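You operate a simulated robot arm through the tools that you are given. There is no shell and no other tool.

The job below is to be done with a simulated robot arm. You get a single attempt, and the scene is never put back.

## Task
Put things in order on the top of the wide trestle. At the end: the yellow cup stands where the blue mould insert stood; the brush with the blue handle stands where the yellow cup stood; the blue box of fittings is on the brown top board; the blue mould insert stands where the blue box of fittings stood; whatever was shut is shut again. Leave all else as you found it, and nothing knocked over. Set down upright: box of fittings.
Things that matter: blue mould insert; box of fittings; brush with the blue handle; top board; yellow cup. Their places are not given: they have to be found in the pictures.

Only the result counts: the job must be done as asked and must still hold three seconds after the hand-in. Knocking over, shifting, dropping, spilling or breaking anything else fails it.

## Robot
A 6-joint arm with a two-finger gripper, fixed in place. Base frame: the origin is at the foot of the arm, x ahead of it, y to its left, z up; the work surface is at about z = 82. Readings come in cm, degrees, newtons and seconds.
With the tool pointing down near the work surface it reaches from about 12 to 68 cm from the base axis. Its first joint turns from -66.0 to 66.0 degrees. Payload 2.45 kg.
The TCP is the grasp point between the finger pads, 3 cm short of the fingertips. In the tool frame z runs along the fingers and y along their closing line. Largest opening 10.6 cm; the body of the gripper starts 7.9 cm behind the TCP.
Orientation is told as [roll, pitch, yaw] about the base's x, y, z axes, in that order, counted from this pose: with the fingers straight down and closing along the base's y, the tool's x points along the base's -x, its y along +y and its z along -z.

## Interface
- The arm moves only by the tool send_rows. Its argument "moves" is a list of rows, each a list of 3 entries, a list of its own where there are three numbers: the shift along the tool's x, y, z in cm, then the turn, a rotation vector about the tool's x, y, z in degrees, then the finger opening in cm, from 0 to 10.6. In form: [[[x, y, z], [rx, ry, rz], claw], ...]. A call has 1 to 20 rows; each row is the pose to reach, as a shift and turn from the pose commanded when the call began, along the tool's axes at that moment. A row lasts 0.2 s, in which the tool goes at most 5 cm and 8.6 degrees; a call with a longer step from one row to the next is refused whole, and so is a gripper value outside its range. A pose out of reach is approached as far as the arm can. The call stops where the force on the tool passes 40 N (or 10 N more than at its start, if that is more) or the arm is blocked; 0.2 s more then pass. Each finger travels about 15.3 cm/s and halts on what it meets, pressing with about 30 N; the grip force reading is that of the motor and also rises with nothing between the fingers. The clock runs only during rows and for 0.2 s after the last one: add rows that repeat a pose to give the fingers time. The reply holds the time, the measured pose of the TCP, the force on the tool along the base axes, the opening and the grip force, in the units named above and with some noise, with the torque about the TCP (base axes, N m) and any sound that the robot's microphone picked up.
- Cameras (640 x 400 px; columns grow to the right, rows downward): "scene" is fixed at [8, 43.38, 139.93]; the picture's right is [-0.50, -0.86, 0.00], its down [-0.56, 0.33, -0.76] and it looks along [0.65, -0.38, -0.65] (base axes); focal length 302 px, centre (320, 200). "wrist" rides on the gripper at [7.6, -0.2, -10.6] in the tool frame; the picture's right is [0.02, 1.00, 0.00], its down [-0.78, 0.02, -0.62] and it looks along [-0.62, 0.01, 0.78] (tool axes); focal length 247 px, centre (320, 200).
- get_image(camera): a new picture of that camera. The clock stands still meanwhile.
- probe_pixels(camera, pixels): for up to 12 pixels [column, row] of the newest picture of that camera ("zoom" is the newest enlarged one), the place [x, y, z] in the base frame of the surface seen there, good to about 0.2 cm, but the place of the scene camera against the robot may be out by one fixed shift of up to 1.2 cm in any direction. The clock stands still meanwhile.
- close_up(camera, box): a new picture of the part [left, top, right, bottom] of that camera's present view, enlarged. The clock stands still meanwhile.
- hand_in(): hands the job in; it is judged then, once.

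Open the gripper and draw the arm clear of the work before you hand the job in, unless the task says otherwise.

The tools are called after "Request:" as name(argument=value, ...) on one line, values as JSON. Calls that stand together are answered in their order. send_rows: Moves the arm, as the interface text tells. Its arguments: {"type":"object","properties":{"moves":{"type":"array","items":{"type":"array"}}},"required":["moves"]} The other tools are called the same way: get_image (camera) takes a picture; probe_pixels (camera, pixels) gives the place of the surface under pixels of a picture; close_up (camera, box) takes an enlarged picture of a part of a camera's view; hand_in () hands the job in.

At the start:

```text
clock: 0.0
position: [39.65, 9.01, 113.94]
tool_rot: [0.0, 0.0, 0.0]
ft_force: [0.7, -0.3, 0.3]
ft_torque: [0.03, 0.01, 0.0]
width: 10.6
grasp_force: 0.0
```

scene: 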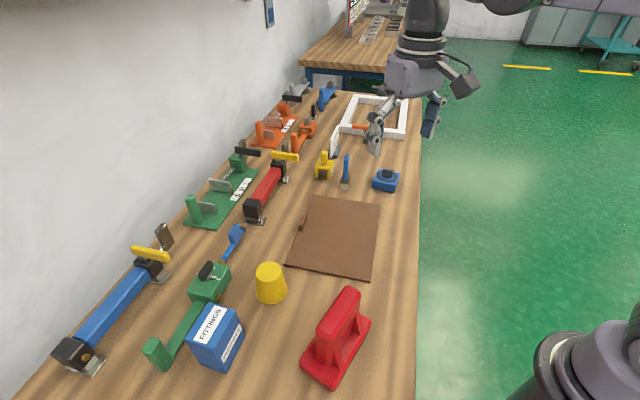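
wrist: 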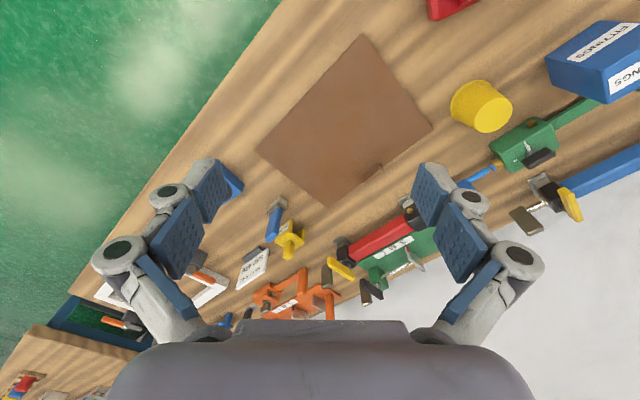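

The scene picture shows the blue insert near (386,180), yellow cup (270,283), fittings box (216,337), brown board (336,237) and blue-handled brush candidates at (345,172) and (233,241). I take enlarged views to tell them apart.

Request:
close_up(camera="scene", box=[280, 80, 440, 200])

Request:
close_up(camera="scene", box=[130, 220, 390, 390])

Request:
close_up(camera="scene", box=[180, 80, 340, 200])

Request:
close_up(camera="scene", box=[280, 180, 400, 290])

```text
3.33 times, centred on (360, 140) of scene
```

zoom: 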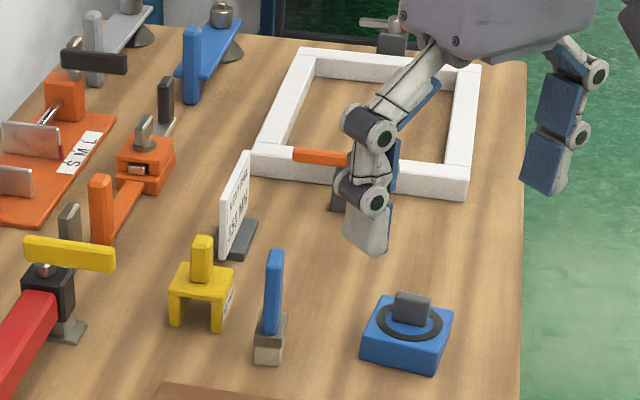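

```text
2.35 times, centred on (260, 305) of scene
```

zoom: 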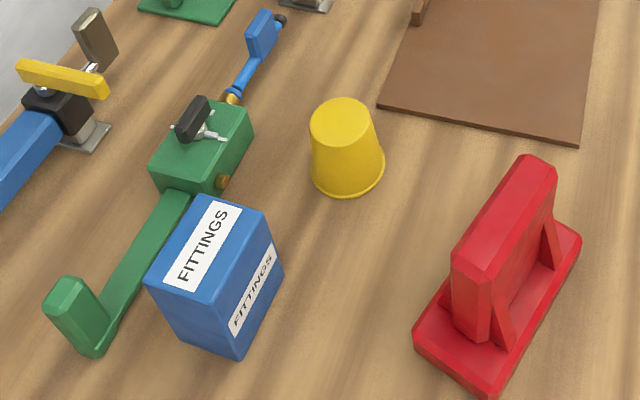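

```text
3.33 times, centred on (260, 140) of scene
```

zoom: 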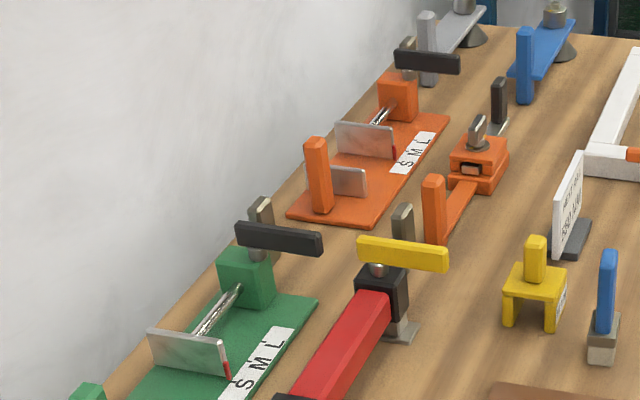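

```text
3.64 times, centred on (340, 235) of scene
```

zoom: 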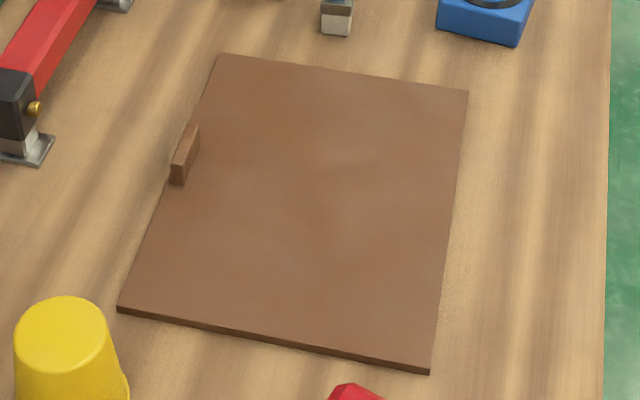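

The objects are identified: insert with grey knob, upright brush with its bristle block at the bottom, inverted yellow cup, box with labels. I probe their places in the scene picture, and in the wrist picture to find the scene camera's offset.

Request:
get_image(camera="scene")

Request:
get_image(camera="wrist")

Request:
probe_pixels(camera="scene", pixels=[[312, 195], [381, 205], [371, 279], [286, 265], [268, 267], [270, 299], [386, 172], [347, 158], [346, 186], [218, 320], [340, 330], [400, 300]])

Request:
probe_pixels(camera="wrist", pixels=[[366, 36], [432, 127], [332, 206], [257, 150], [492, 108], [470, 95], [275, 220], [278, 202], [600, 85], [580, 40], [290, 240], [340, 120]])

```text
taken
```

scene: 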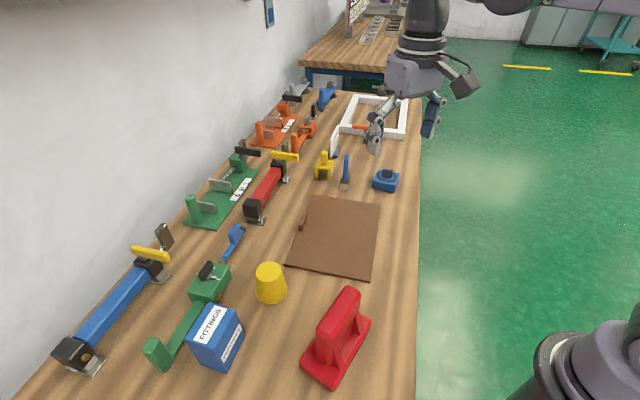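

```text
taken
```

wrist: 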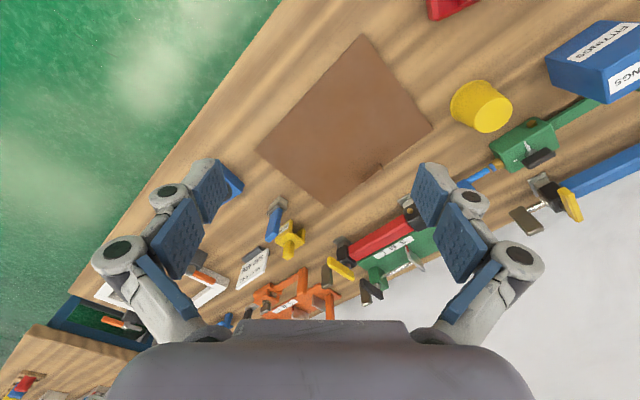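

```text
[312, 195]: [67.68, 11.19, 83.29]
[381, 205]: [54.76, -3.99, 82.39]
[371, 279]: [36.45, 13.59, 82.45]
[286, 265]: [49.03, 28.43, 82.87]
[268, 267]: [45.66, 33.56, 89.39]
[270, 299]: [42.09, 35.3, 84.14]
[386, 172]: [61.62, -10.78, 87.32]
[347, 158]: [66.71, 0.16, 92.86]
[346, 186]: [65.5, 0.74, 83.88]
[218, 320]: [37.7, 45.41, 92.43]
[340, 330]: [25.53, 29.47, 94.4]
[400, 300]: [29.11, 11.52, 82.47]
```

```text
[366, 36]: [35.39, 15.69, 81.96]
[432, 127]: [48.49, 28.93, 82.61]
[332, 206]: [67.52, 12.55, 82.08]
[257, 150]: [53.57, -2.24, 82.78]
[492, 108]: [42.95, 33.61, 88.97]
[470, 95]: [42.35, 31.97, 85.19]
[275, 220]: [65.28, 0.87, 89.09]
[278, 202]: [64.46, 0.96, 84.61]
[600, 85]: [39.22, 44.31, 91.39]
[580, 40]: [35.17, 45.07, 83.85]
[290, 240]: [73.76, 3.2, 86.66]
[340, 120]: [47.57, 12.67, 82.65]
```

The wrist and scene probes differ by roughly (-0.7, +1.4, -0.4) cm, so I'll rely on the wrist camera from close by. I move above the fittings box (about x 37, y 45) at safe height to measure it.

Request:
send_rows(moves=[[[0.5, 4.2, 0], [0, 0, 0], 10.6], [[1, 8.4, 0], [0, 0, 0], 10.6], [[1.5, 12.6, 0], [0, 0, 0], 10.6], [[2, 16.8, 0], [0, 0, 0], 10.6], [[2.5, 21, 0], [0, 0, 0], 10.6], [[3, 25.2, 0], [0, 0, 0], 10.6], [[3.3, 29.4, 0], [0, 0, 0], 10.6], [[3.6, 33.5, 0], [0, 0, 0], 10.6], [[3.6, 33.5, 0], [0, 0, 0], 10.6]])

Request:
get_image(camera="wrist")

Request:
get_image(camera="scene")

```text
clock: 2.0
position: [36.11, 42.47, 113.78]
tool_rot: [0.0, -0.1, 0.0]
ft_force: [0.5, -0.4, 0.1]
ft_torque: [0.0, 0.02, 0.04]
width: 10.6
grasp_force: 0.1
```

```text
taken
```

wrist: 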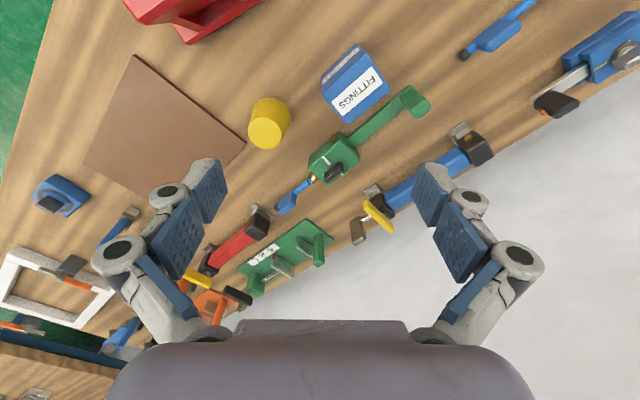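

```text
taken
```

scene: 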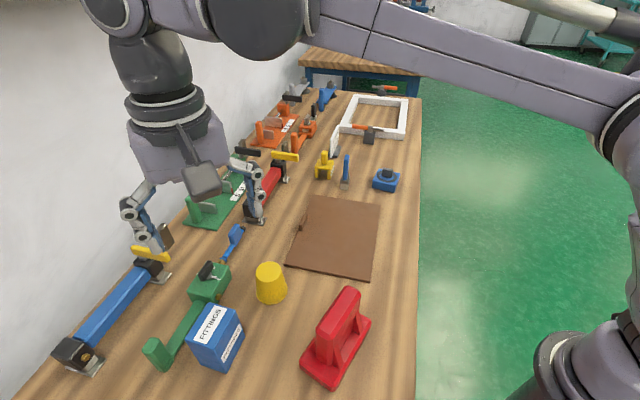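

The box shows in the wrist picture at (355,82), its label facing away. I enlarge it to pick corners.

Request:
close_up(camera="wrist", box=[230, 20, 450, 180])

```text
2.50 times, centred on (340, 100) of wrist
```

zoom: 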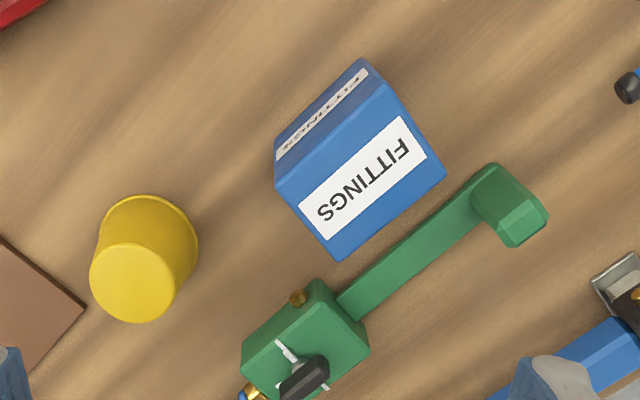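

Top-face corners in the zoom are about (278,183), (390,98), (441,173), (339,256); I probe those, the side face edges, and the cup.

Request:
probe_pixels(camera="zoom", pixels=[[280, 184], [388, 99], [440, 173], [339, 255], [362, 63], [278, 140], [360, 177], [134, 283], [95, 275], [175, 285], [140, 248], [148, 198]])

Request:
probe_pixels(camera="zoom", pixels=[[310, 280], [250, 350], [340, 300], [368, 348], [305, 390], [298, 298], [400, 235], [500, 170], [545, 215], [300, 240], [450, 100], [196, 245]])

```text
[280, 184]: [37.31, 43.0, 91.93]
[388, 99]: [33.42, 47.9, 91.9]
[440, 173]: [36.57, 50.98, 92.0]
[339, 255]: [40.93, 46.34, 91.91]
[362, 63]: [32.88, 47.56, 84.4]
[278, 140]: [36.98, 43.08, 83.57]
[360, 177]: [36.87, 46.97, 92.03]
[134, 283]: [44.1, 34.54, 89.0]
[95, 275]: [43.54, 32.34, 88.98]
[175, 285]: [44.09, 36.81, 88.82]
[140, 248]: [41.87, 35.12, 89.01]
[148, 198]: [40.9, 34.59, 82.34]
```

```text
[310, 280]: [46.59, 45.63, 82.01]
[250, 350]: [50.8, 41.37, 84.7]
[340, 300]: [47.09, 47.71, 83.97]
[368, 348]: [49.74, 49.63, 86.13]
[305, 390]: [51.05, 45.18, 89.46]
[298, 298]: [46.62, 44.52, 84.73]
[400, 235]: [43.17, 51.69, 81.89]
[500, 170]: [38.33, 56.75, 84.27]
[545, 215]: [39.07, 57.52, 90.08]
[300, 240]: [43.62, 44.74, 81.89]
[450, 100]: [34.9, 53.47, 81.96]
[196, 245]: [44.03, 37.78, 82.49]
```

Box top is at z≈91.9 with centre ≈(37.06, 47.06), 5 cm across the direction ~42° and 6.4 cm along ~131°; the table is at 81.9. I centre above it and turn −48° of yaw so the fingers close across the short side, then check.

Request:
send_rows(moves=[[[-0.2, 0.8, 0], [0, 0, 8], 10.6], [[-0.4, 1.6, 0], [0, 0, 16], 10.6], [[-0.6, 2.4, 0], [0, 0, 24], 10.6], [[-0.8, 3.2, 0], [0, 0, 32], 10.6], [[-1.0, 4.0, 0], [0, 0, 40], 10.6], [[-1.01, 4.55, 0], [0, 0, 48], 10.6], [[-1.01, 4.55, 5], [0, 0, 48], 10.6], [[-1.01, 4.55, 8], [0, 0, 48], 10.6], [[-1.01, 4.55, 8], [0, 0, 48], 9]])

Request:
get_image(camera="wrist")

Request:
get_image(camera="scene")

```text
clock: 4.0
position: [37.06, 46.86, 105.76]
tool_rot: [-0.1, 0.0, -48.0]
ft_force: [0.2, 0.0, -0.7]
ft_torque: [-0.01, 0.0, -0.01]
width: 9.02
grasp_force: 0.1
```

```text
taken
```

wrist: 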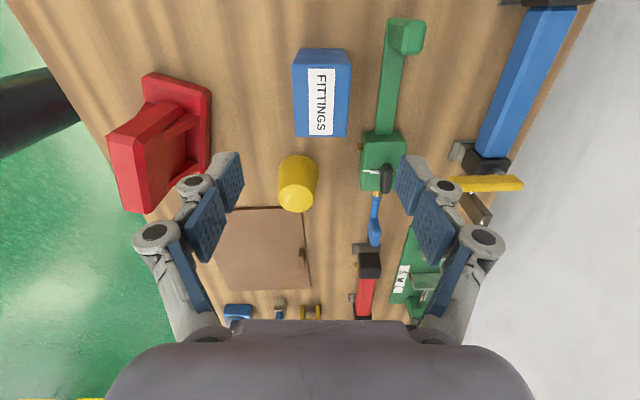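

```text
taken
```

scene: 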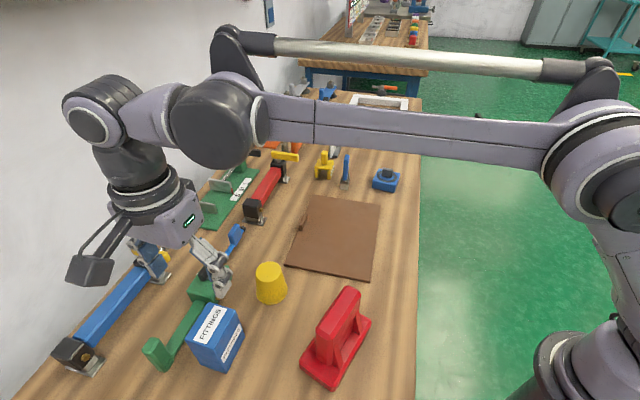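

The box is now square in the wrist view, columns 294–351, rows 48–137. I probe its top corners once more to centre exactly before descending.

Request:
close_up(camera="wrist", box=[240, 0, 400, 220])

Request:
probe_pixels(camera="wrist", pixels=[[297, 66], [348, 66], [346, 133], [297, 133], [321, 100], [303, 52], [345, 52], [297, 198], [282, 190], [312, 190], [297, 165], [372, 130]])

```text
1.82 times, centred on (320, 110) of wrist
```

zoom: 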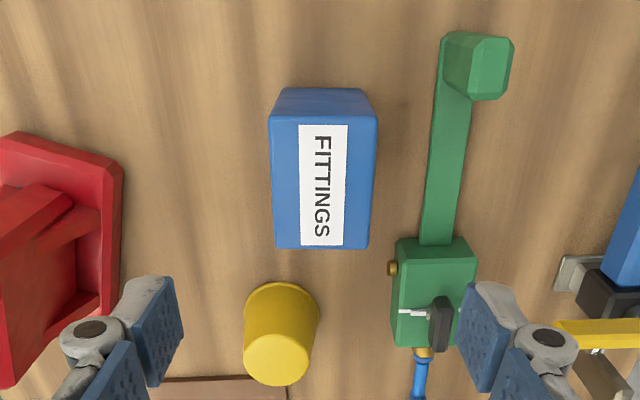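

```text
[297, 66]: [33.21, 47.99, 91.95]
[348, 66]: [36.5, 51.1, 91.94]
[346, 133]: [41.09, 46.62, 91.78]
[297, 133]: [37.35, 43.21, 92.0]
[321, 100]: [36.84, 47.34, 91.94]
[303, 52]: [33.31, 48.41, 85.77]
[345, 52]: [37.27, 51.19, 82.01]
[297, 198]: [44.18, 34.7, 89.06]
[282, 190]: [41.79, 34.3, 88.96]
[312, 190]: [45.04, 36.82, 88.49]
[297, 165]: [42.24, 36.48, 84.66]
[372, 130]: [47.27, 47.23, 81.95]
```

Centre confirmed at (37.04, 47.2, top 91.95), under the TCP. I descend 17.9 cm so the tips are at about z 85, with opening 8.5.

Request:
send_rows(moves=[[[0, 0.1, 4], [0, 0, 0], 8.5], [[0, 0.1, 8], [0, 0, 0], 8.5], [[0, 0.1, 12], [0, 0, 0], 8.5], [[0, 0.1, 15], [0, 0, 0], 8.5], [[0, 0.1, 17], [0, 0, 0], 8.5], [[0, 0.1, 17.9], [0, 0, 0], 8.5], [[0, 0.1, 17.9], [0, 0, 0], 8.5]])

Request:
get_image(camera="wrist")

```text
clock: 5.6
position: [37.03, 47.13, 88.1]
tool_rot: [0.0, 0.0, -48.0]
ft_force: [0.4, 0.3, 0.6]
ft_torque: [-0.01, 0.01, -0.01]
width: 8.51
grasp_force: 0.1
```

```text
taken
```

wrist: 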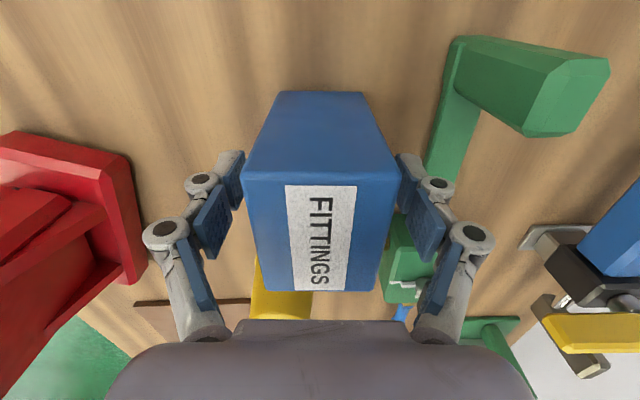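

The box sits centred between the pads (box columns 247–398). I close the fingers gently in steps and hold.

Request:
send_rows(moves=[[[0, 0, 0], [0, 0, 0], 6.5], [[0, 0, 0], [0, 0, 0], 5.5], [[0, 0, 0], [0, 0, 0], 4.8], [[0, 0, 0], [0, 0, 0], 3.5], [[0, 0, 0], [0, 0, 0], 3.5]])

```text
clock: 6.8
position: [36.95, 47.13, 88.09]
tool_rot: [0.0, 0.0, -48.0]
ft_force: [-1.6, 1.0, 1.3]
ft_torque: [-0.01, 0.01, 0.05]
width: 5.44
grasp_force: 29.8
```

The grip holds at width 5.44 with 29.8 N. I lift the box 14 cm straight up and look.

Request:
send_rows(moves=[[[0, 0, -1], [0, 0, 0], 3.5], [[0, 0, -4], [0, 0, 0], 3.5], [[0, 0, -7], [0, 0, 0], 3.5], [[0, 0, -10], [0, 0, 0], 3.5], [[0, 0, -13], [0, 0, 0], 3.5], [[0, 0, -14], [0, 0, 0], 3.5]])

Request:
get_image(camera="wrist")

Request:
get_image(camera="scene")

```text
clock: 8.2
position: [37.09, 46.95, 101.97]
tool_rot: [0.0, 0.0, -48.0]
ft_force: [-0.5, -0.4, -3.3]
ft_torque: [-0.02, 0.0, 0.01]
width: 5.46
grasp_force: 30.2
```

```text
taken
```

wrist: 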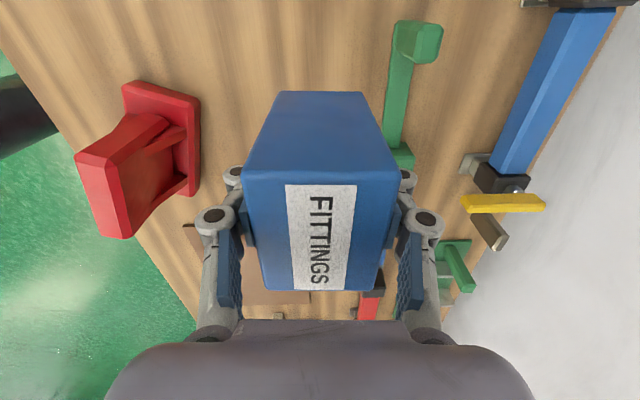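

```text
taken
```

scene: 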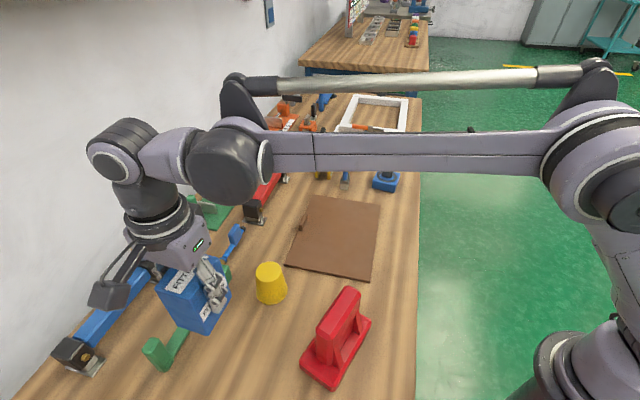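

The box is held level, bottom at about z 95.8. I carry it at this height over the centre of the brown board, (51, 13.6).

Request:
send_rows(moves=[[[-3.8, -1.35, 0], [0, 0, 0], 3.5], [[-7.6, -2.7, 0], [0, 0, 0], 3.5], [[-11.4, -4.05, 0], [0, 0, 0], 3.5], [[-15.2, -5.4, 0], [0, 0, 0], 3.5], [[-19.0, -6.75, 0], [0, 0, 0], 3.5], [[-22.8, -8.1, 0], [0, 0, 0], 3.5], [[-26.6, -9.45, 0], [0, 0, 0], 3.5], [[-30.4, -10.8, 0], [0, 0, 0], 3.5], [[-34.2, -12.15, 0], [0, 0, 0], 3.5], [[-34.2, -12.15, 0], [0, 0, 0], 3.5]])

Request:
get_image(camera="wrist")

Request:
get_image(camera="scene")

```text
clock: 10.4
position: [50.93, 13.62, 101.98]
tool_rot: [0.0, 0.0, -48.0]
ft_force: [0.0, -0.5, -3.0]
ft_torque: [0.0, 0.01, 0.02]
width: 5.44
grasp_force: 30.3
```

```text
taken
```

wrist: 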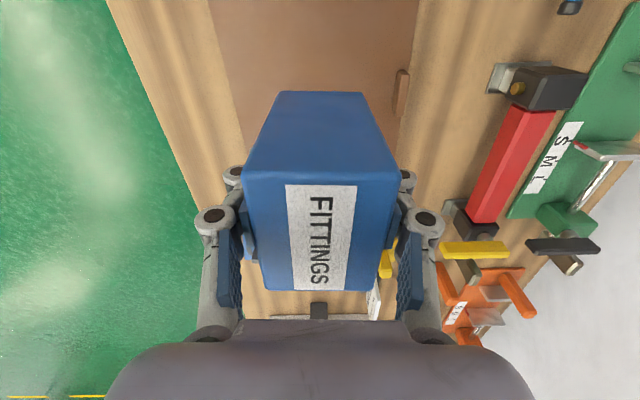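

```text
taken
```

scene: 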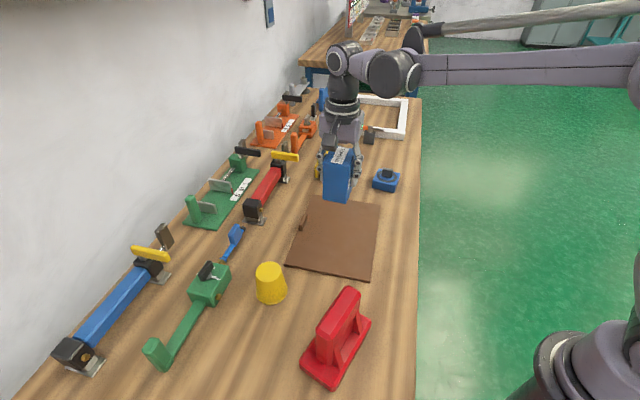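

The box hangs over the board; I check the board's edges and surface height around it before lowering.

Request:
probe_pixels(camera="wrist", pixels=[[247, 140], [230, 75], [260, 60], [394, 130], [400, 85], [380, 60], [413, 20], [235, 100], [402, 105]])

Request:
probe_pixels(camera="scene", pixels=[[314, 197], [378, 206], [369, 276], [290, 264], [336, 240], [302, 222], [306, 212], [395, 240], [320, 300]])

```text
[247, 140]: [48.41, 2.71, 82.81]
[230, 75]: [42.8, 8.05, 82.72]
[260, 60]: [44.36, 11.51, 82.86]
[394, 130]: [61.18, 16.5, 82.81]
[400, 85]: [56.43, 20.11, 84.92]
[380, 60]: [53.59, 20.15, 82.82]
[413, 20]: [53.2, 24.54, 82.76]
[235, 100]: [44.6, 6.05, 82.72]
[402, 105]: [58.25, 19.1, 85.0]
```

```text
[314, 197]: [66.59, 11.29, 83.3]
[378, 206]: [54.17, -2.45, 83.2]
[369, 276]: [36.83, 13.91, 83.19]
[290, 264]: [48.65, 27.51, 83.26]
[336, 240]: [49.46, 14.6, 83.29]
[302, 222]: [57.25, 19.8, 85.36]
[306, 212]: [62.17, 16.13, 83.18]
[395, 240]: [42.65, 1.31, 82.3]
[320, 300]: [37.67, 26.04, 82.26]
```

The board top is at z≈82.8 and its edges lie well clear of the box footprint. I lower 12.8 cm, leaving about 2 mm.

Request:
send_rows(moves=[[[0, 0, 3], [0, 0, 0], 3.5], [[0, 0, 6], [0, 0, 0], 3.5], [[0, 0, 9], [0, 0, 0], 3.5], [[0, 0, 11], [0, 0, 0], 3.5], [[0, 0, 12], [0, 0, 0], 3.5], [[0, 0, 12.5], [0, 0, 0], 3.5], [[0, 0, 12.8], [0, 0, 0], 3.5], [[0, 0, 12.8], [0, 0, 0], 3.5]])

```text
clock: 12.2
position: [51.03, 13.67, 89.13]
tool_rot: [0.0, 0.0, -47.9]
ft_force: [-0.4, -0.4, -2.0]
ft_torque: [0.04, 0.01, 0.02]
width: 5.44
grasp_force: 30.3
```

Force still shows the box weight only (about −2 to −3 N). I lower in 1 mm steps to feel contact.

Request:
send_rows(moves=[[[0, 0, 0.1], [0, 0, 0], 3.5], [[0, 0, 0.2], [0, 0, 0], 3.5], [[0, 0, 0.2], [0, 0, 0], 3.5]])

```text
clock: 13.0
position: [50.87, 13.55, 89.05]
tool_rot: [0.0, 0.0, -48.0]
ft_force: [0.3, -0.9, -2.5]
ft_torque: [-0.03, -0.01, 0.01]
width: 5.46
grasp_force: 29.6
```

Request:
send_rows(moves=[[[0, 0, 0.1], [0, 0, 0], 3.5], [[0, 0, 0.15], [0, 0, 0], 3.5], [[0, 0, 0.15], [0, 0, 0], 3.5]])

```text
clock: 13.8
position: [50.91, 13.61, 88.83]
tool_rot: [0.0, 0.0, -47.9]
ft_force: [0.1, 0.2, 11.2]
ft_torque: [-0.01, 0.0, 0.03]
width: 5.44
grasp_force: 30.0
```

The reading jumped to +11 N: the box is on the board. I ease up half a millimetre, open the fingers slowly and withdraw straight up.

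Request:
send_rows(moves=[[[0, 0, -0.06], [0, 0, 0], 4.5], [[0, 0, -0.06], [0, 0, 0], 5.4], [[0, 0, -0.06], [0, 0, 0], 6.2], [[0, 0, -0.06], [0, 0, 0], 7.5], [[0, 0, -0.06], [0, 0, 0], 8.5], [[0, 0, -0.06], [0, 0, 0], 8.5], [[0, 0, -3], [0, 0, 0], 8.5], [[0, 0, -7], [0, 0, 0], 8.5], [[0, 0, -11], [0, 0, 0], 8.5], [[0, 0, -15], [0, 0, 0], 8.5], [[0, 0, -19], [0, 0, 0], 8.5]])

Request:
get_image(camera="wrist")

Request:
get_image(camera="scene")

```text
clock: 16.2
position: [51.15, 13.7, 107.84]
tool_rot: [0.1, 0.1, -48.0]
ft_force: [-0.3, 0.7, 1.0]
ft_torque: [0.01, 0.02, -0.05]
width: 8.53
grasp_force: 0.1
```

```text
taken
```

wrist: 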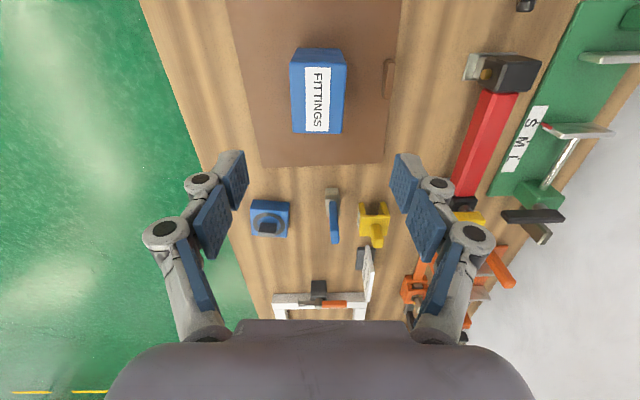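

```text
taken
```

scene: 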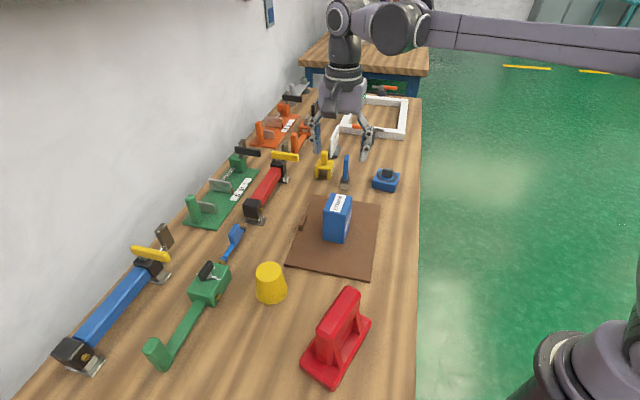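

The box stands upright on the board. Now I enlarge the insert (270,218) and the brush (332,215) in the wrist view.

Request:
close_up(camera="wrist", box=[240, 160, 400, 260])

```text
4.00 times, centred on (320, 210) of wrist
```

zoom: 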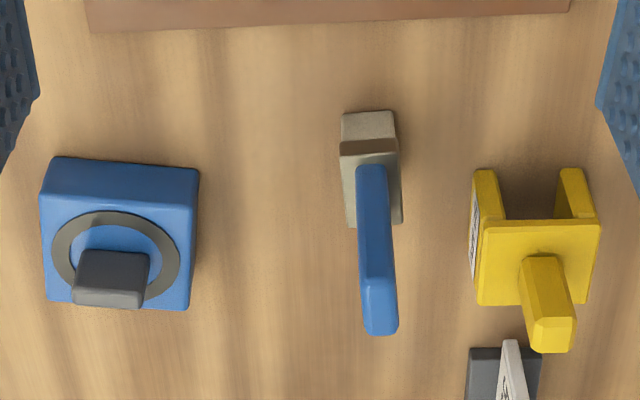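

Insert top corners in the zoom are near (48,197), (194,203), (188,305), (50,298), its knob at (110,275); the brush's block spans (343–400, 112–225) with handle top (380,325). I probe these.

Request:
probe_pixels(camera="zoom", pixels=[[46, 201], [193, 207], [187, 303], [50, 295], [112, 292], [90, 295], [140, 298], [95, 256], [145, 258], [60, 163], [194, 174], [120, 235]])

Request:
probe_pixels(camera="zoom", pixels=[[345, 119], [390, 116], [346, 150], [394, 148], [370, 130], [371, 172], [380, 310], [380, 327], [398, 218], [352, 222], [364, 320], [394, 320]])

```text
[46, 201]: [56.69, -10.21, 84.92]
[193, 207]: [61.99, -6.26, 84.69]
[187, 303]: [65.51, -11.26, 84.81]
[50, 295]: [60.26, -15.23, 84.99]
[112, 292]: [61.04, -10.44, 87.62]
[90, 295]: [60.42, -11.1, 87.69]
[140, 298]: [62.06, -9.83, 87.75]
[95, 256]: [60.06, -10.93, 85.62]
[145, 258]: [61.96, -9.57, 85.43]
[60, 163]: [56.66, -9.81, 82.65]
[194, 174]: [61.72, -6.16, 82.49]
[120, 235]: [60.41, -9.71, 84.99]
```

```text
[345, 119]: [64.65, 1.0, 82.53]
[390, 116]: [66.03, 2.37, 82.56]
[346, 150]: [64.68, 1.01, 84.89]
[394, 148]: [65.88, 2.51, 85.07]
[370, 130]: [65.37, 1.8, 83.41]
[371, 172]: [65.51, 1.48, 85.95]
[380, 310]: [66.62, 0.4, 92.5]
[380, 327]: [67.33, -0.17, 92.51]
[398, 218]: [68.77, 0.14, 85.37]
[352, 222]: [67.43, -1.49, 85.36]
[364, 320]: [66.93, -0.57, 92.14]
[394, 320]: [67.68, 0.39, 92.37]
```

The insert is centred at about (61.1, −10.75), top z 84.9, knob top 87.7, sides turned ~36°. I move above it with yaw −54 and check from nearer.

Request:
send_rows(moves=[[[-4.2, -1.5, 0], [0, 0, 1], 9.5], [[-8.4, -3.0, 0], [0, 0, 2], 9.5], [[-12.6, -4.5, 0], [0, 0, 3], 9.5], [[-16.8, -6.0, 0], [0, 0, 4], 9.5], [[-21, -7.4, 0], [0, 0, 5], 9.5], [[-24.84, -8.75, 0], [0, 0, 6], 9.5], [[-24.84, -8.75, 4], [0, 0, 6], 9.5], [[-24.84, -8.75, 8], [0, 0, 6], 9.5], [[-24.84, -8.75, 8], [0, 0, 6], 9.5]])

Request:
get_image(camera="wrist")

Request:
get_image(camera="scene")

Request:
close_up(camera="wrist", box=[240, 40, 400, 140])

```text
clock: 18.2
position: [60.81, -10.78, 99.89]
tool_rot: [0.0, 0.0, -54.0]
ft_force: [-0.2, -0.4, -0.4]
ft_torque: [0.0, 0.01, -0.04]
width: 9.49
grasp_force: 0.0
```

```text
taken
```

wrist: 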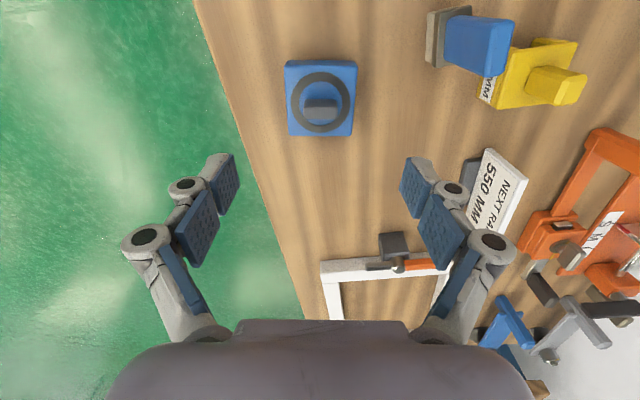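

```text
taken
```

scene: 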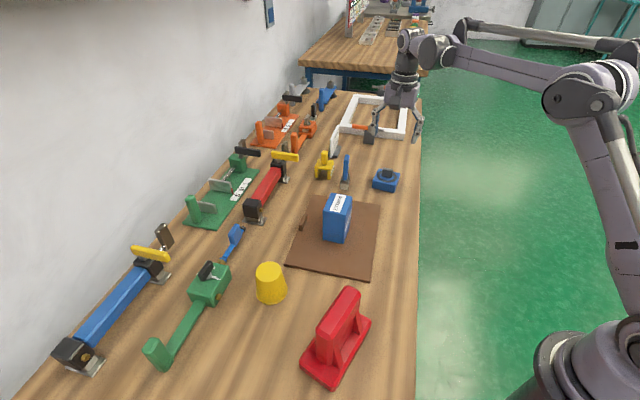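

```text
4.00 times, centred on (320, 90) of wrist
```

zoom: 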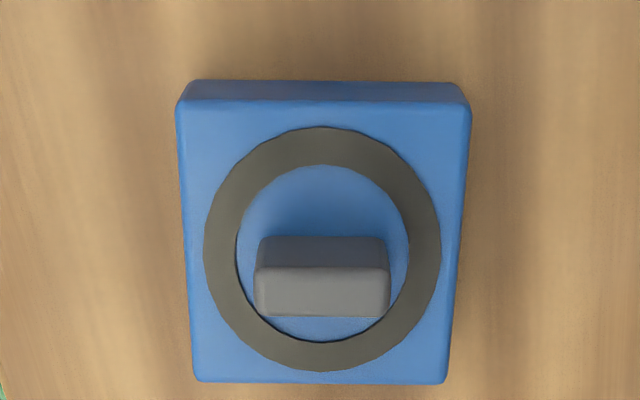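

The insert looks square to the fingers. I probe its four top corners and ring for the exact centre.

Request:
probe_pixels(camera="zoom", pixels=[[184, 108], [464, 110], [442, 378], [200, 376], [262, 265], [384, 265], [386, 310], [260, 310], [206, 250], [440, 250], [320, 90], [580, 250]])

```text
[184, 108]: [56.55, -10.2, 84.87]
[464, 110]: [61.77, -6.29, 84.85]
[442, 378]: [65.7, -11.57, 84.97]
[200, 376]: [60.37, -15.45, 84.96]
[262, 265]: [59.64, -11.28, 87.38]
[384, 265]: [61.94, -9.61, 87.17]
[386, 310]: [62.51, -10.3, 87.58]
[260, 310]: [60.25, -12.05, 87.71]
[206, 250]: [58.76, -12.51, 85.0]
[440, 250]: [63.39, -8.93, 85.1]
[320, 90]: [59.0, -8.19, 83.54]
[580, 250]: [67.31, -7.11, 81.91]
```

Centre (61.1, −10.87) agrees with the commanded TCP within a millimetre. I descend 14.4 cm so the tips end about 6 mm above the table.

Request:
send_rows(moves=[[[0, 0, 4], [0, 0, 0], 9.2], [[0, 0, 8], [0, 0, 0], 9.2], [[0, 0, 11], [0, 0, 0], 9.2], [[0, 0, 13], [0, 0, 0], 9.2], [[0, 0, 14], [0, 0, 0], 9.2], [[0, 0, 14.4], [0, 0, 0], 9.2], [[0, 0, 14.4], [0, 0, 0], 9.2]])

Request:
get_image(camera="wrist")

```text
clock: 19.8
position: [60.93, -10.83, 85.54]
tool_rot: [0.0, 0.0, -54.1]
ft_force: [0.2, 0.4, -0.6]
ft_torque: [0.0, 0.03, 0.0]
width: 9.2
grasp_force: 0.0
```

```text
taken
```

wrist: 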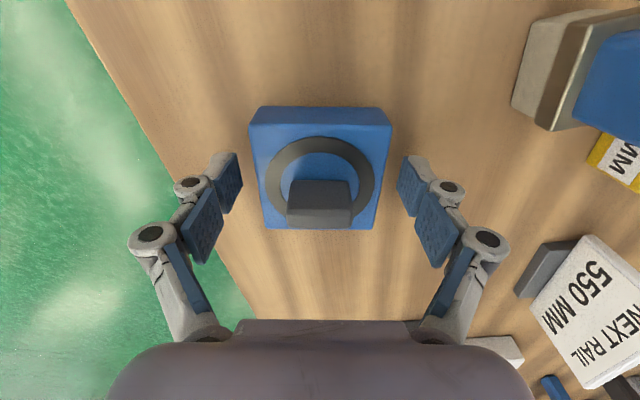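

The insert lies between the pads (columns 249–391). I close in steps and hold.

Request:
send_rows(moves=[[[0, 0, 0], [0, 0, 0], 8], [[0, 0, 0], [0, 0, 0], 7.2], [[0, 0, 0], [0, 0, 0], 6.6], [[0, 0, 0], [0, 0, 0], 6.0], [[0, 0, 0], [0, 0, 0], 4.5], [[0, 0, 0], [0, 0, 0], 4.5]])

```text
clock: 21.2
position: [61.01, -10.72, 85.5]
tool_rot: [0.0, 0.0, -54.1]
ft_force: [-0.2, -0.3, 5.0]
ft_torque: [-0.05, 0.11, 0.07]
width: 6.95
grasp_force: 29.9
```

Gripped at width 6.95 with 30 N. I lift straight up 17 cm and look.

Request:
send_rows(moves=[[[0, 0, -0.5], [0, 0, 0], 4.5], [[0, 0, -2], [0, 0, 0], 4.5], [[0, 0, -5], [0, 0, 0], 4.5], [[0, 0, -9], [0, 0, 0], 4.5], [[0, 0, -13], [0, 0, 0], 4.5], [[0, 0, -17], [0, 0, 0], 4.5], [[0, 0, -17], [0, 0, 0], 4.5]])

Request:
get_image(camera="wrist")

Request:
get_image(camera="scene")

```text
clock: 22.8
position: [61.18, -10.64, 102.55]
tool_rot: [0.1, 0.0, -54.0]
ft_force: [-0.9, 0.8, -1.6]
ft_torque: [-0.02, -0.01, -0.02]
width: 6.94
grasp_force: 30.4
```

```text
taken
```

wrist: 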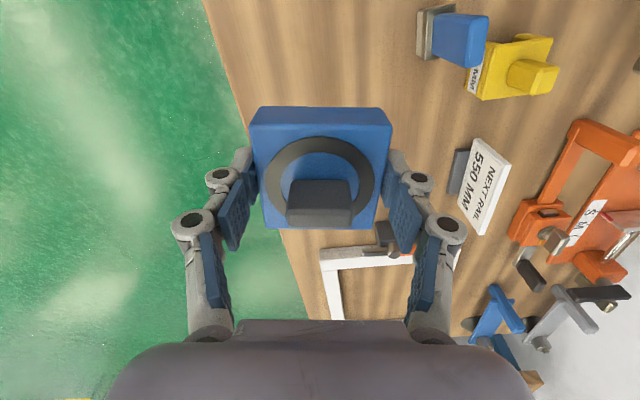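

```text
taken
```

scene: 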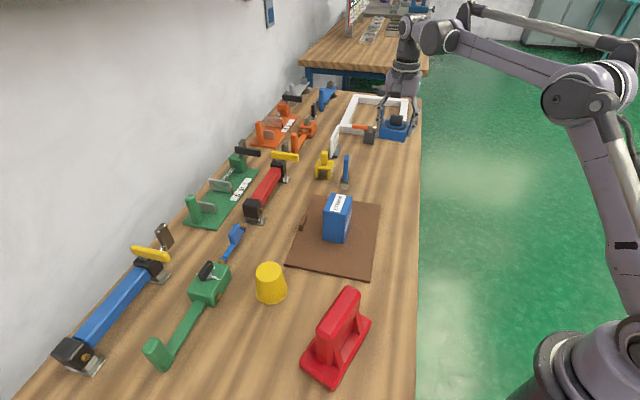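

The insert is held level. I carry it along a straight line at this height (bottom ≈ 99, box top ≈ 92.8) to the box's old place (37.06, 47.15), turning back 6°.

Request:
send_rows(moves=[[[4.065, 0.971, -0.5], [0, 0, -0.4], 4.5], [[8.13, 1.943, -1], [0, 0, -0.8], 4.5], [[12.194, 2.914, -1], [0, 0, -1.2], 4.5], [[16.259, 3.885, -1], [0, 0, -1.6], 4.5], [[20.323, 4.857, -1], [0, 0, -2], 4.5], [[24.388, 5.828, -1], [0, 0, -2.4], 4.5], [[28.453, 6.799, -1], [0, 0, -2.8], 4.5], [[32.517, 7.771, -1], [0, 0, -3.2], 4.5], [[36.582, 8.742, -1], [0, 0, -3.6], 4.5], [[40.647, 9.713, -1], [0, 0, -4], 4.5], [[44.711, 10.685, -1], [0, 0, -4.4], 4.5], [[48.776, 11.656, -1], [0, 0, -4.8], 4.5], [[52.841, 12.627, -1], [0, 0, -5.2], 4.5], [[56.905, 13.599, -1], [0, 0, -5.6], 4.5], [[60.97, 14.57, -1], [0, 0, -6], 4.5], [[60.97, 14.57, -1], [0, 0, -6], 4.5]])

Request:
get_image(camera="wrist")

Request:
get_image(camera="scene")

```text
clock: 26.2
position: [36.97, 47.32, 103.61]
tool_rot: [0.0, 0.0, -48.0]
ft_force: [0.3, 0.4, -2.5]
ft_torque: [-0.01, -0.01, -0.01]
width: 6.94
grasp_force: 30.2
```

```text
taken
```

wrist: 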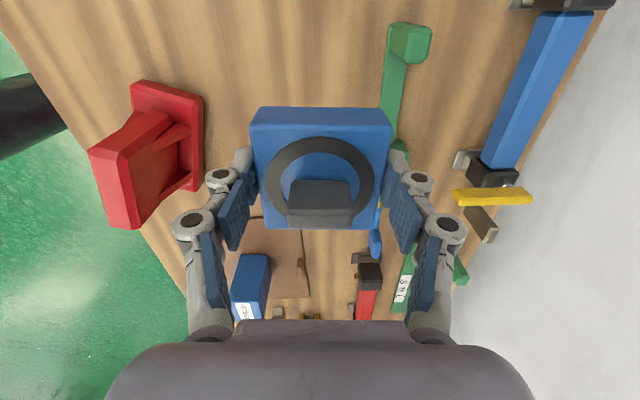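

```text
taken
```

scene: 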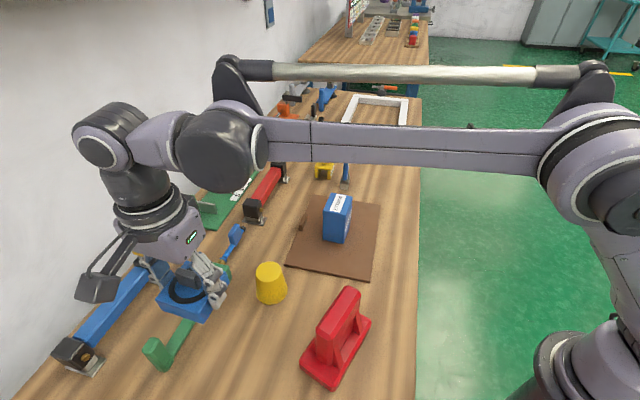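

The insert hangs over the free spot between clamp and red block. I lower 17.6 cm, leaving about 4 mm.

Request:
send_rows(moves=[[[0, 0, 4], [0, 0, 0], 4.5], [[0, 0, 8], [0, 0, 0], 4.5], [[0, 0, 12], [0, 0, 0], 4.5], [[0, 0, 15], [0, 0, 0], 4.5], [[0, 0, 16.5], [0, 0, 0], 4.5], [[0, 0, 17.3], [0, 0, 0], 4.5], [[0, 0, 17.6], [0, 0, 0], 4.5], [[0, 0, 17.6], [0, 0, 0], 4.5]])

Request:
send_rows(moves=[[[0, 0, 0.1], [0, 0, 0], 4.5], [[0, 0, 0.2], [0, 0, 0], 4.5], [[0, 0, 0.3], [0, 0, 0], 4.5], [[0, 0, 0.3], [0, 0, 0], 4.5]])

```text
clock: 28.0
position: [36.95, 47.2, 85.94]
tool_rot: [0.1, -0.1, -48.1]
ft_force: [0.7, 0.1, -2.9]
ft_torque: [0.04, -0.01, 0.04]
width: 6.95
grasp_force: 29.9
```

```text
clock: 29.0
position: [37.05, 47.19, 85.72]
tool_rot: [0.0, 0.0, -47.9]
ft_force: [0.5, -0.3, -2.5]
ft_torque: [0.0, 0.05, 0.0]
width: 6.93
grasp_force: 29.5
```

No contact yet at z 85.7 (−2.5 N). I continue in small steps.

Request:
send_rows(moves=[[[0, 0, 0.08], [0, 0, 0], 4.5], [[0, 0, 0.14], [0, 0, 0], 4.5], [[0, 0, 0.14], [0, 0, 0], 4.5]])

```text
clock: 29.8
position: [36.95, 47.12, 85.65]
tool_rot: [0.0, -0.1, -48.0]
ft_force: [1.1, -2.8, 8.6]
ft_torque: [0.09, 0.01, 0.0]
width: 6.96
grasp_force: 30.4
```

Contact at +8.6 N: the insert is on the table. I open slowly to 8.4, withdraw straight up and look.

Request:
send_rows(moves=[[[0, 0, -0.03], [0, 0, 0], 6.0], [[0, 0, -0.03], [0, 0, 0], 6.9], [[0, 0, -0.03], [0, 0, 0], 7.5], [[0, 0, -0.03], [0, 0, 0], 8.4], [[0, 0, -0.03], [0, 0, 0], 8.4], [[0, 0, -3], [0, 0, 0], 8.4], [[0, 0, -7], [0, 0, 0], 8.4], [[0, 0, -11], [0, 0, 0], 8.4], [[0, 0, -15], [0, 0, 0], 8.4], [[0, 0, -18], [0, 0, 0], 8.4], [[0, 0, -18], [0, 0, 0], 8.4]])

Request:
get_image(camera="scene")

Request:
get_image(camera="wrist")

Request:
close_up(camera="wrist", box=[220, 20, 420, 220])

```text
clock: 32.2
position: [36.97, 47.16, 103.39]
tool_rot: [0.0, 0.0, -48.0]
ft_force: [-0.4, -0.3, 0.7]
ft_torque: [0.01, 0.0, 0.05]
width: 8.41
grasp_force: 0.0
```

```text
taken
```

scene: 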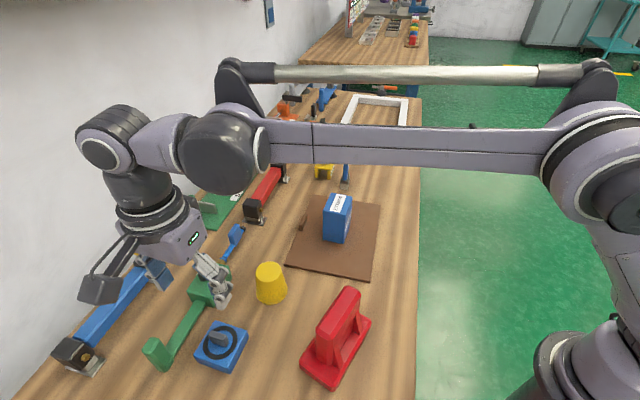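

```text
taken
```

wrist: 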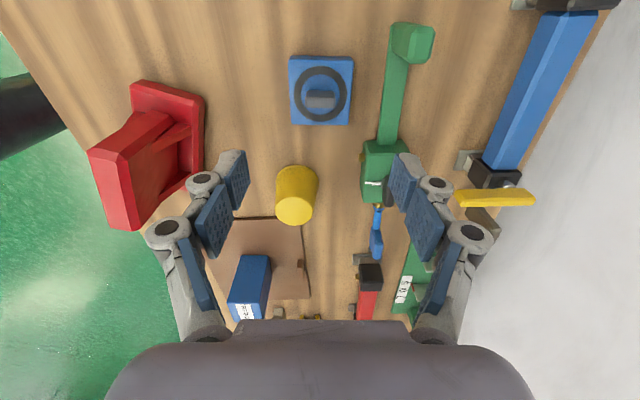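

```text
2.00 times, centred on (320, 120) of wrist
```

zoom: 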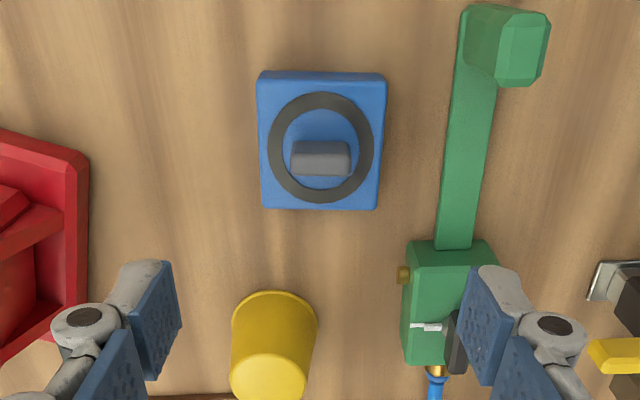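

The insert stands flat at the box's place. I probe its corners and the cup's top/rim (zoom (268,375), rim around (232–317, 292)).

Request:
probe_pixels(camera="zoom", pixels=[[262, 86], [383, 86], [377, 206], [265, 206], [320, 148], [233, 330], [316, 325], [274, 294], [235, 380], [303, 380], [268, 358], [268, 392]])

Request:
close_up(camera="wrist", box=[250, 150, 350, 240])

```text
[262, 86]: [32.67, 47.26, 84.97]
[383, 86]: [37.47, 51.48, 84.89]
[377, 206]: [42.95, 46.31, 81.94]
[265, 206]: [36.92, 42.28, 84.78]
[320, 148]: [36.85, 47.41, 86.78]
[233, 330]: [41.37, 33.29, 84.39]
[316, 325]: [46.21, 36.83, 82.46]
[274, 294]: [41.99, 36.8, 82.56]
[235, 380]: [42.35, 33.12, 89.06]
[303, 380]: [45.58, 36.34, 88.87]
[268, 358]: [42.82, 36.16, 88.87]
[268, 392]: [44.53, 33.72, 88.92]
```

```text
4.44 times, centred on (300, 195) of wrist
```

zoom: 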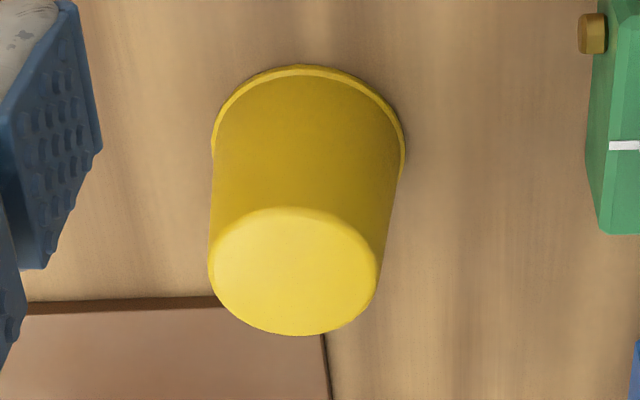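

The insert is centred near (37.0, 47.0). For the cup I probe the top-face extremes (212,268), (374,270), (294,214), (294,330) and the rim in this enlargement.

Request:
probe_pixels(camera="zoom", pixels=[[215, 268], [372, 272], [294, 214], [294, 329], [240, 228], [345, 312], [294, 270], [216, 140], [401, 160], [300, 69], [250, 85], [370, 100]])

```text
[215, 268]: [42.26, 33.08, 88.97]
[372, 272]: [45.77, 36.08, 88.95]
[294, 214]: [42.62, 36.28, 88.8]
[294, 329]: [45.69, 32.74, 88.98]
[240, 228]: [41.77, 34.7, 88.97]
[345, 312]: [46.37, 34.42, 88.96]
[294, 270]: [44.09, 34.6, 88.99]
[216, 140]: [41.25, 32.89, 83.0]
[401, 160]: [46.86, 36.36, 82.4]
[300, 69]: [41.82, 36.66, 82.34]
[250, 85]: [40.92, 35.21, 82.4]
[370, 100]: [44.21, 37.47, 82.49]
```

The cup is centred at about (44.07, 34.55), top z 88.9 (⌀4.6), rim ⌀≈6.2 at the table. I move above it at the same height and check.

Request:
send_rows(moves=[[[-3.5, -0.8, 0], [0, 0, 0], 9.5], [[-7, -1.6, 0], [0, 0, 0], 9.5], [[-10.5, -2.4, 0], [0, 0, 0], 9.5], [[-14.05, -3.22, 0], [0, 0, 0], 9.5], [[-14.05, -3.22, 4], [0, 0, 0], 9.5], [[-14.05, -3.22, 4], [0, 0, 0], 9.5]])

Request:
get_image(camera="wrist")

Request:
close_up(camera="wrist", box=[240, 30, 400, 150])

```text
clock: 33.6
position: [44.04, 34.44, 99.31]
tool_rot: [0.0, 0.1, -48.0]
ft_force: [-0.4, 0.0, -0.7]
ft_torque: [0.01, 0.03, 0.03]
width: 9.47
grasp_force: 0.2
```

```text
taken
```

wrist: 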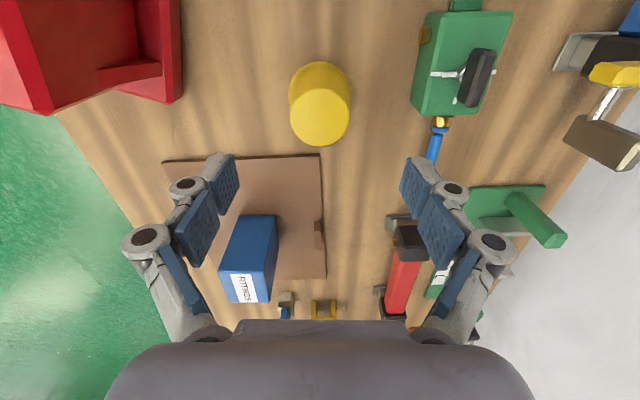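

```text
3.33 times, centred on (320, 90) of wrist
```

zoom: 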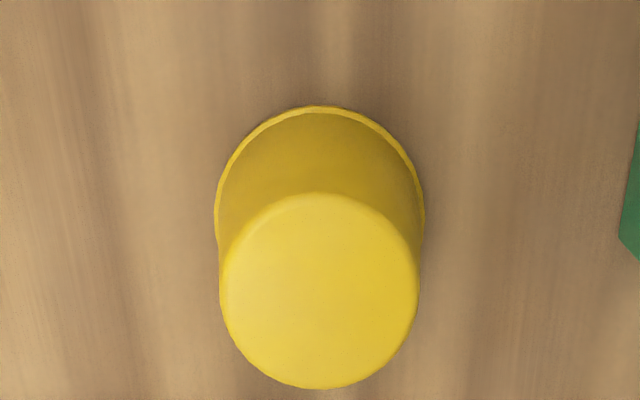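

The cup is centred in the view (column 320). I descend 13 cm so the tips are about 1.5 cm above the table, then check.

Request:
send_rows(moves=[[[0, 0, 4], [0, 0, 0], 9.5], [[0, 0, 8], [0, 0, 0], 9.5], [[0, 0, 11], [0, 0, 0], 9.5], [[0, 0, 12.5], [0, 0, 0], 9.5], [[0, 0, 13], [0, 0, 0], 9.5], [[0, 0, 13], [0, 0, 0], 9.5]])

Request:
get_image(camera="wrist")

```text
clock: 35.0
position: [43.97, 34.54, 86.49]
tool_rot: [0.0, 0.0, -48.0]
ft_force: [-0.3, -0.3, -0.4]
ft_torque: [-0.01, -0.03, 0.03]
width: 9.49
grasp_force: 0.0
```

```text
taken
```

wrist: 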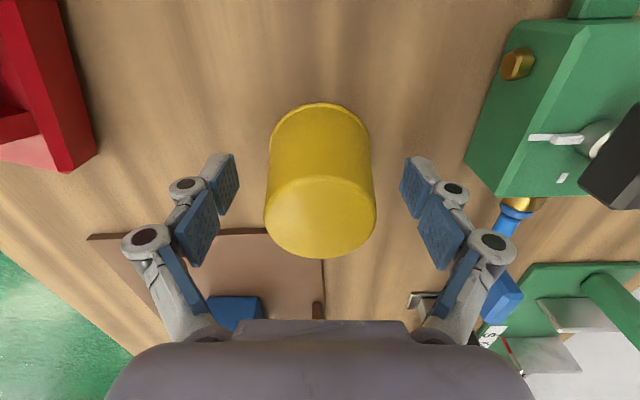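

The cup stands midway between the pads (columns 265–375). I close in small steps.

Request:
send_rows(moves=[[[0, 0, 0], [0, 0, 0], 7.5], [[0, 0, 0], [0, 0, 0], 6.6], [[0, 0, 0], [0, 0, 0], 6.0], [[0, 0, 0], [0, 0, 0], 5.5], [[0, 0, 0], [0, 0, 0], 5.0], [[0, 0, 0], [0, 0, 0], 4.5], [[0, 0, 0], [0, 0, 0], 4.5]])

Request:
get_image(camera="wrist")

```text
clock: 36.6
position: [44.09, 34.5, 86.45]
tool_rot: [0.0, 0.0, -47.9]
ft_force: [1.5, 0.6, 6.8]
ft_torque: [-0.04, -0.03, 0.03]
width: 6.15
grasp_force: 29.8
```

```text
taken
```

wrist: 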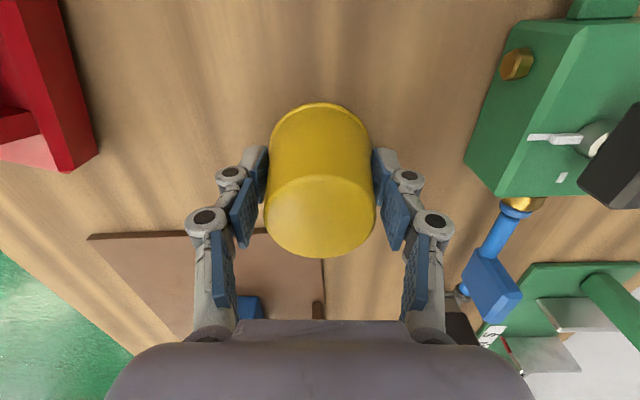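

Gripped at width 6.15. I lift slowly at first and check the cup stays upright in the grip.

Request:
send_rows(moves=[[[0, 0, -0.5], [0, 0, 0], 4.5], [[0, 0, -1.5], [0, 0, 0], 4.5], [[0, 0, -3], [0, 0, 0], 4.5], [[0, 0, -3], [0, 0, 0], 4.5]])

Request:
get_image(camera="wrist")

Request:
close_up(camera="scene", box=[200, 200, 360, 320])

```text
clock: 37.6
position: [44.1, 34.59, 89.58]
tool_rot: [0.1, 0.1, -48.0]
ft_force: [0.7, 0.3, -0.1]
ft_torque: [0.01, -0.02, 0.03]
width: 6.1
grasp_force: 30.0
```

```text
taken
```

wrist: 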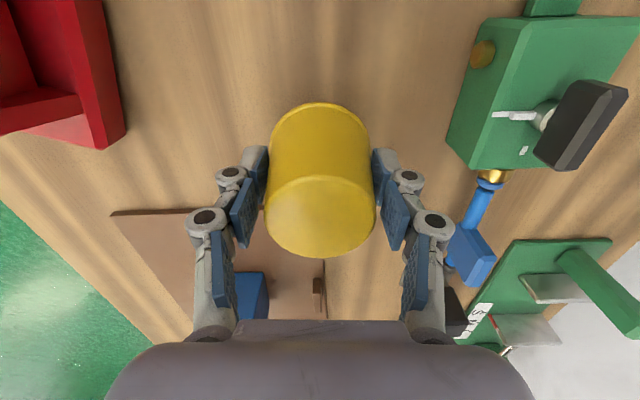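

```text
3.33 times, centred on (280, 260) of scene
```

zoom: 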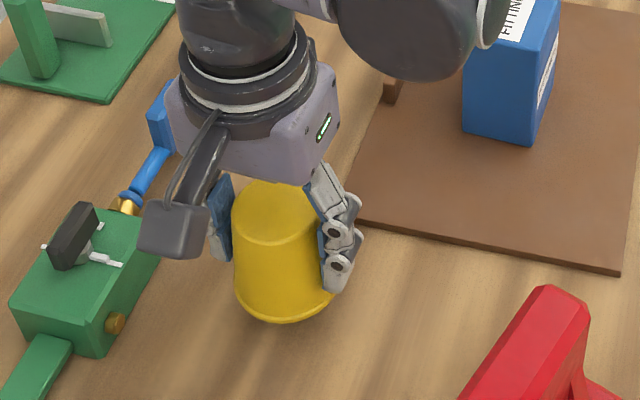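

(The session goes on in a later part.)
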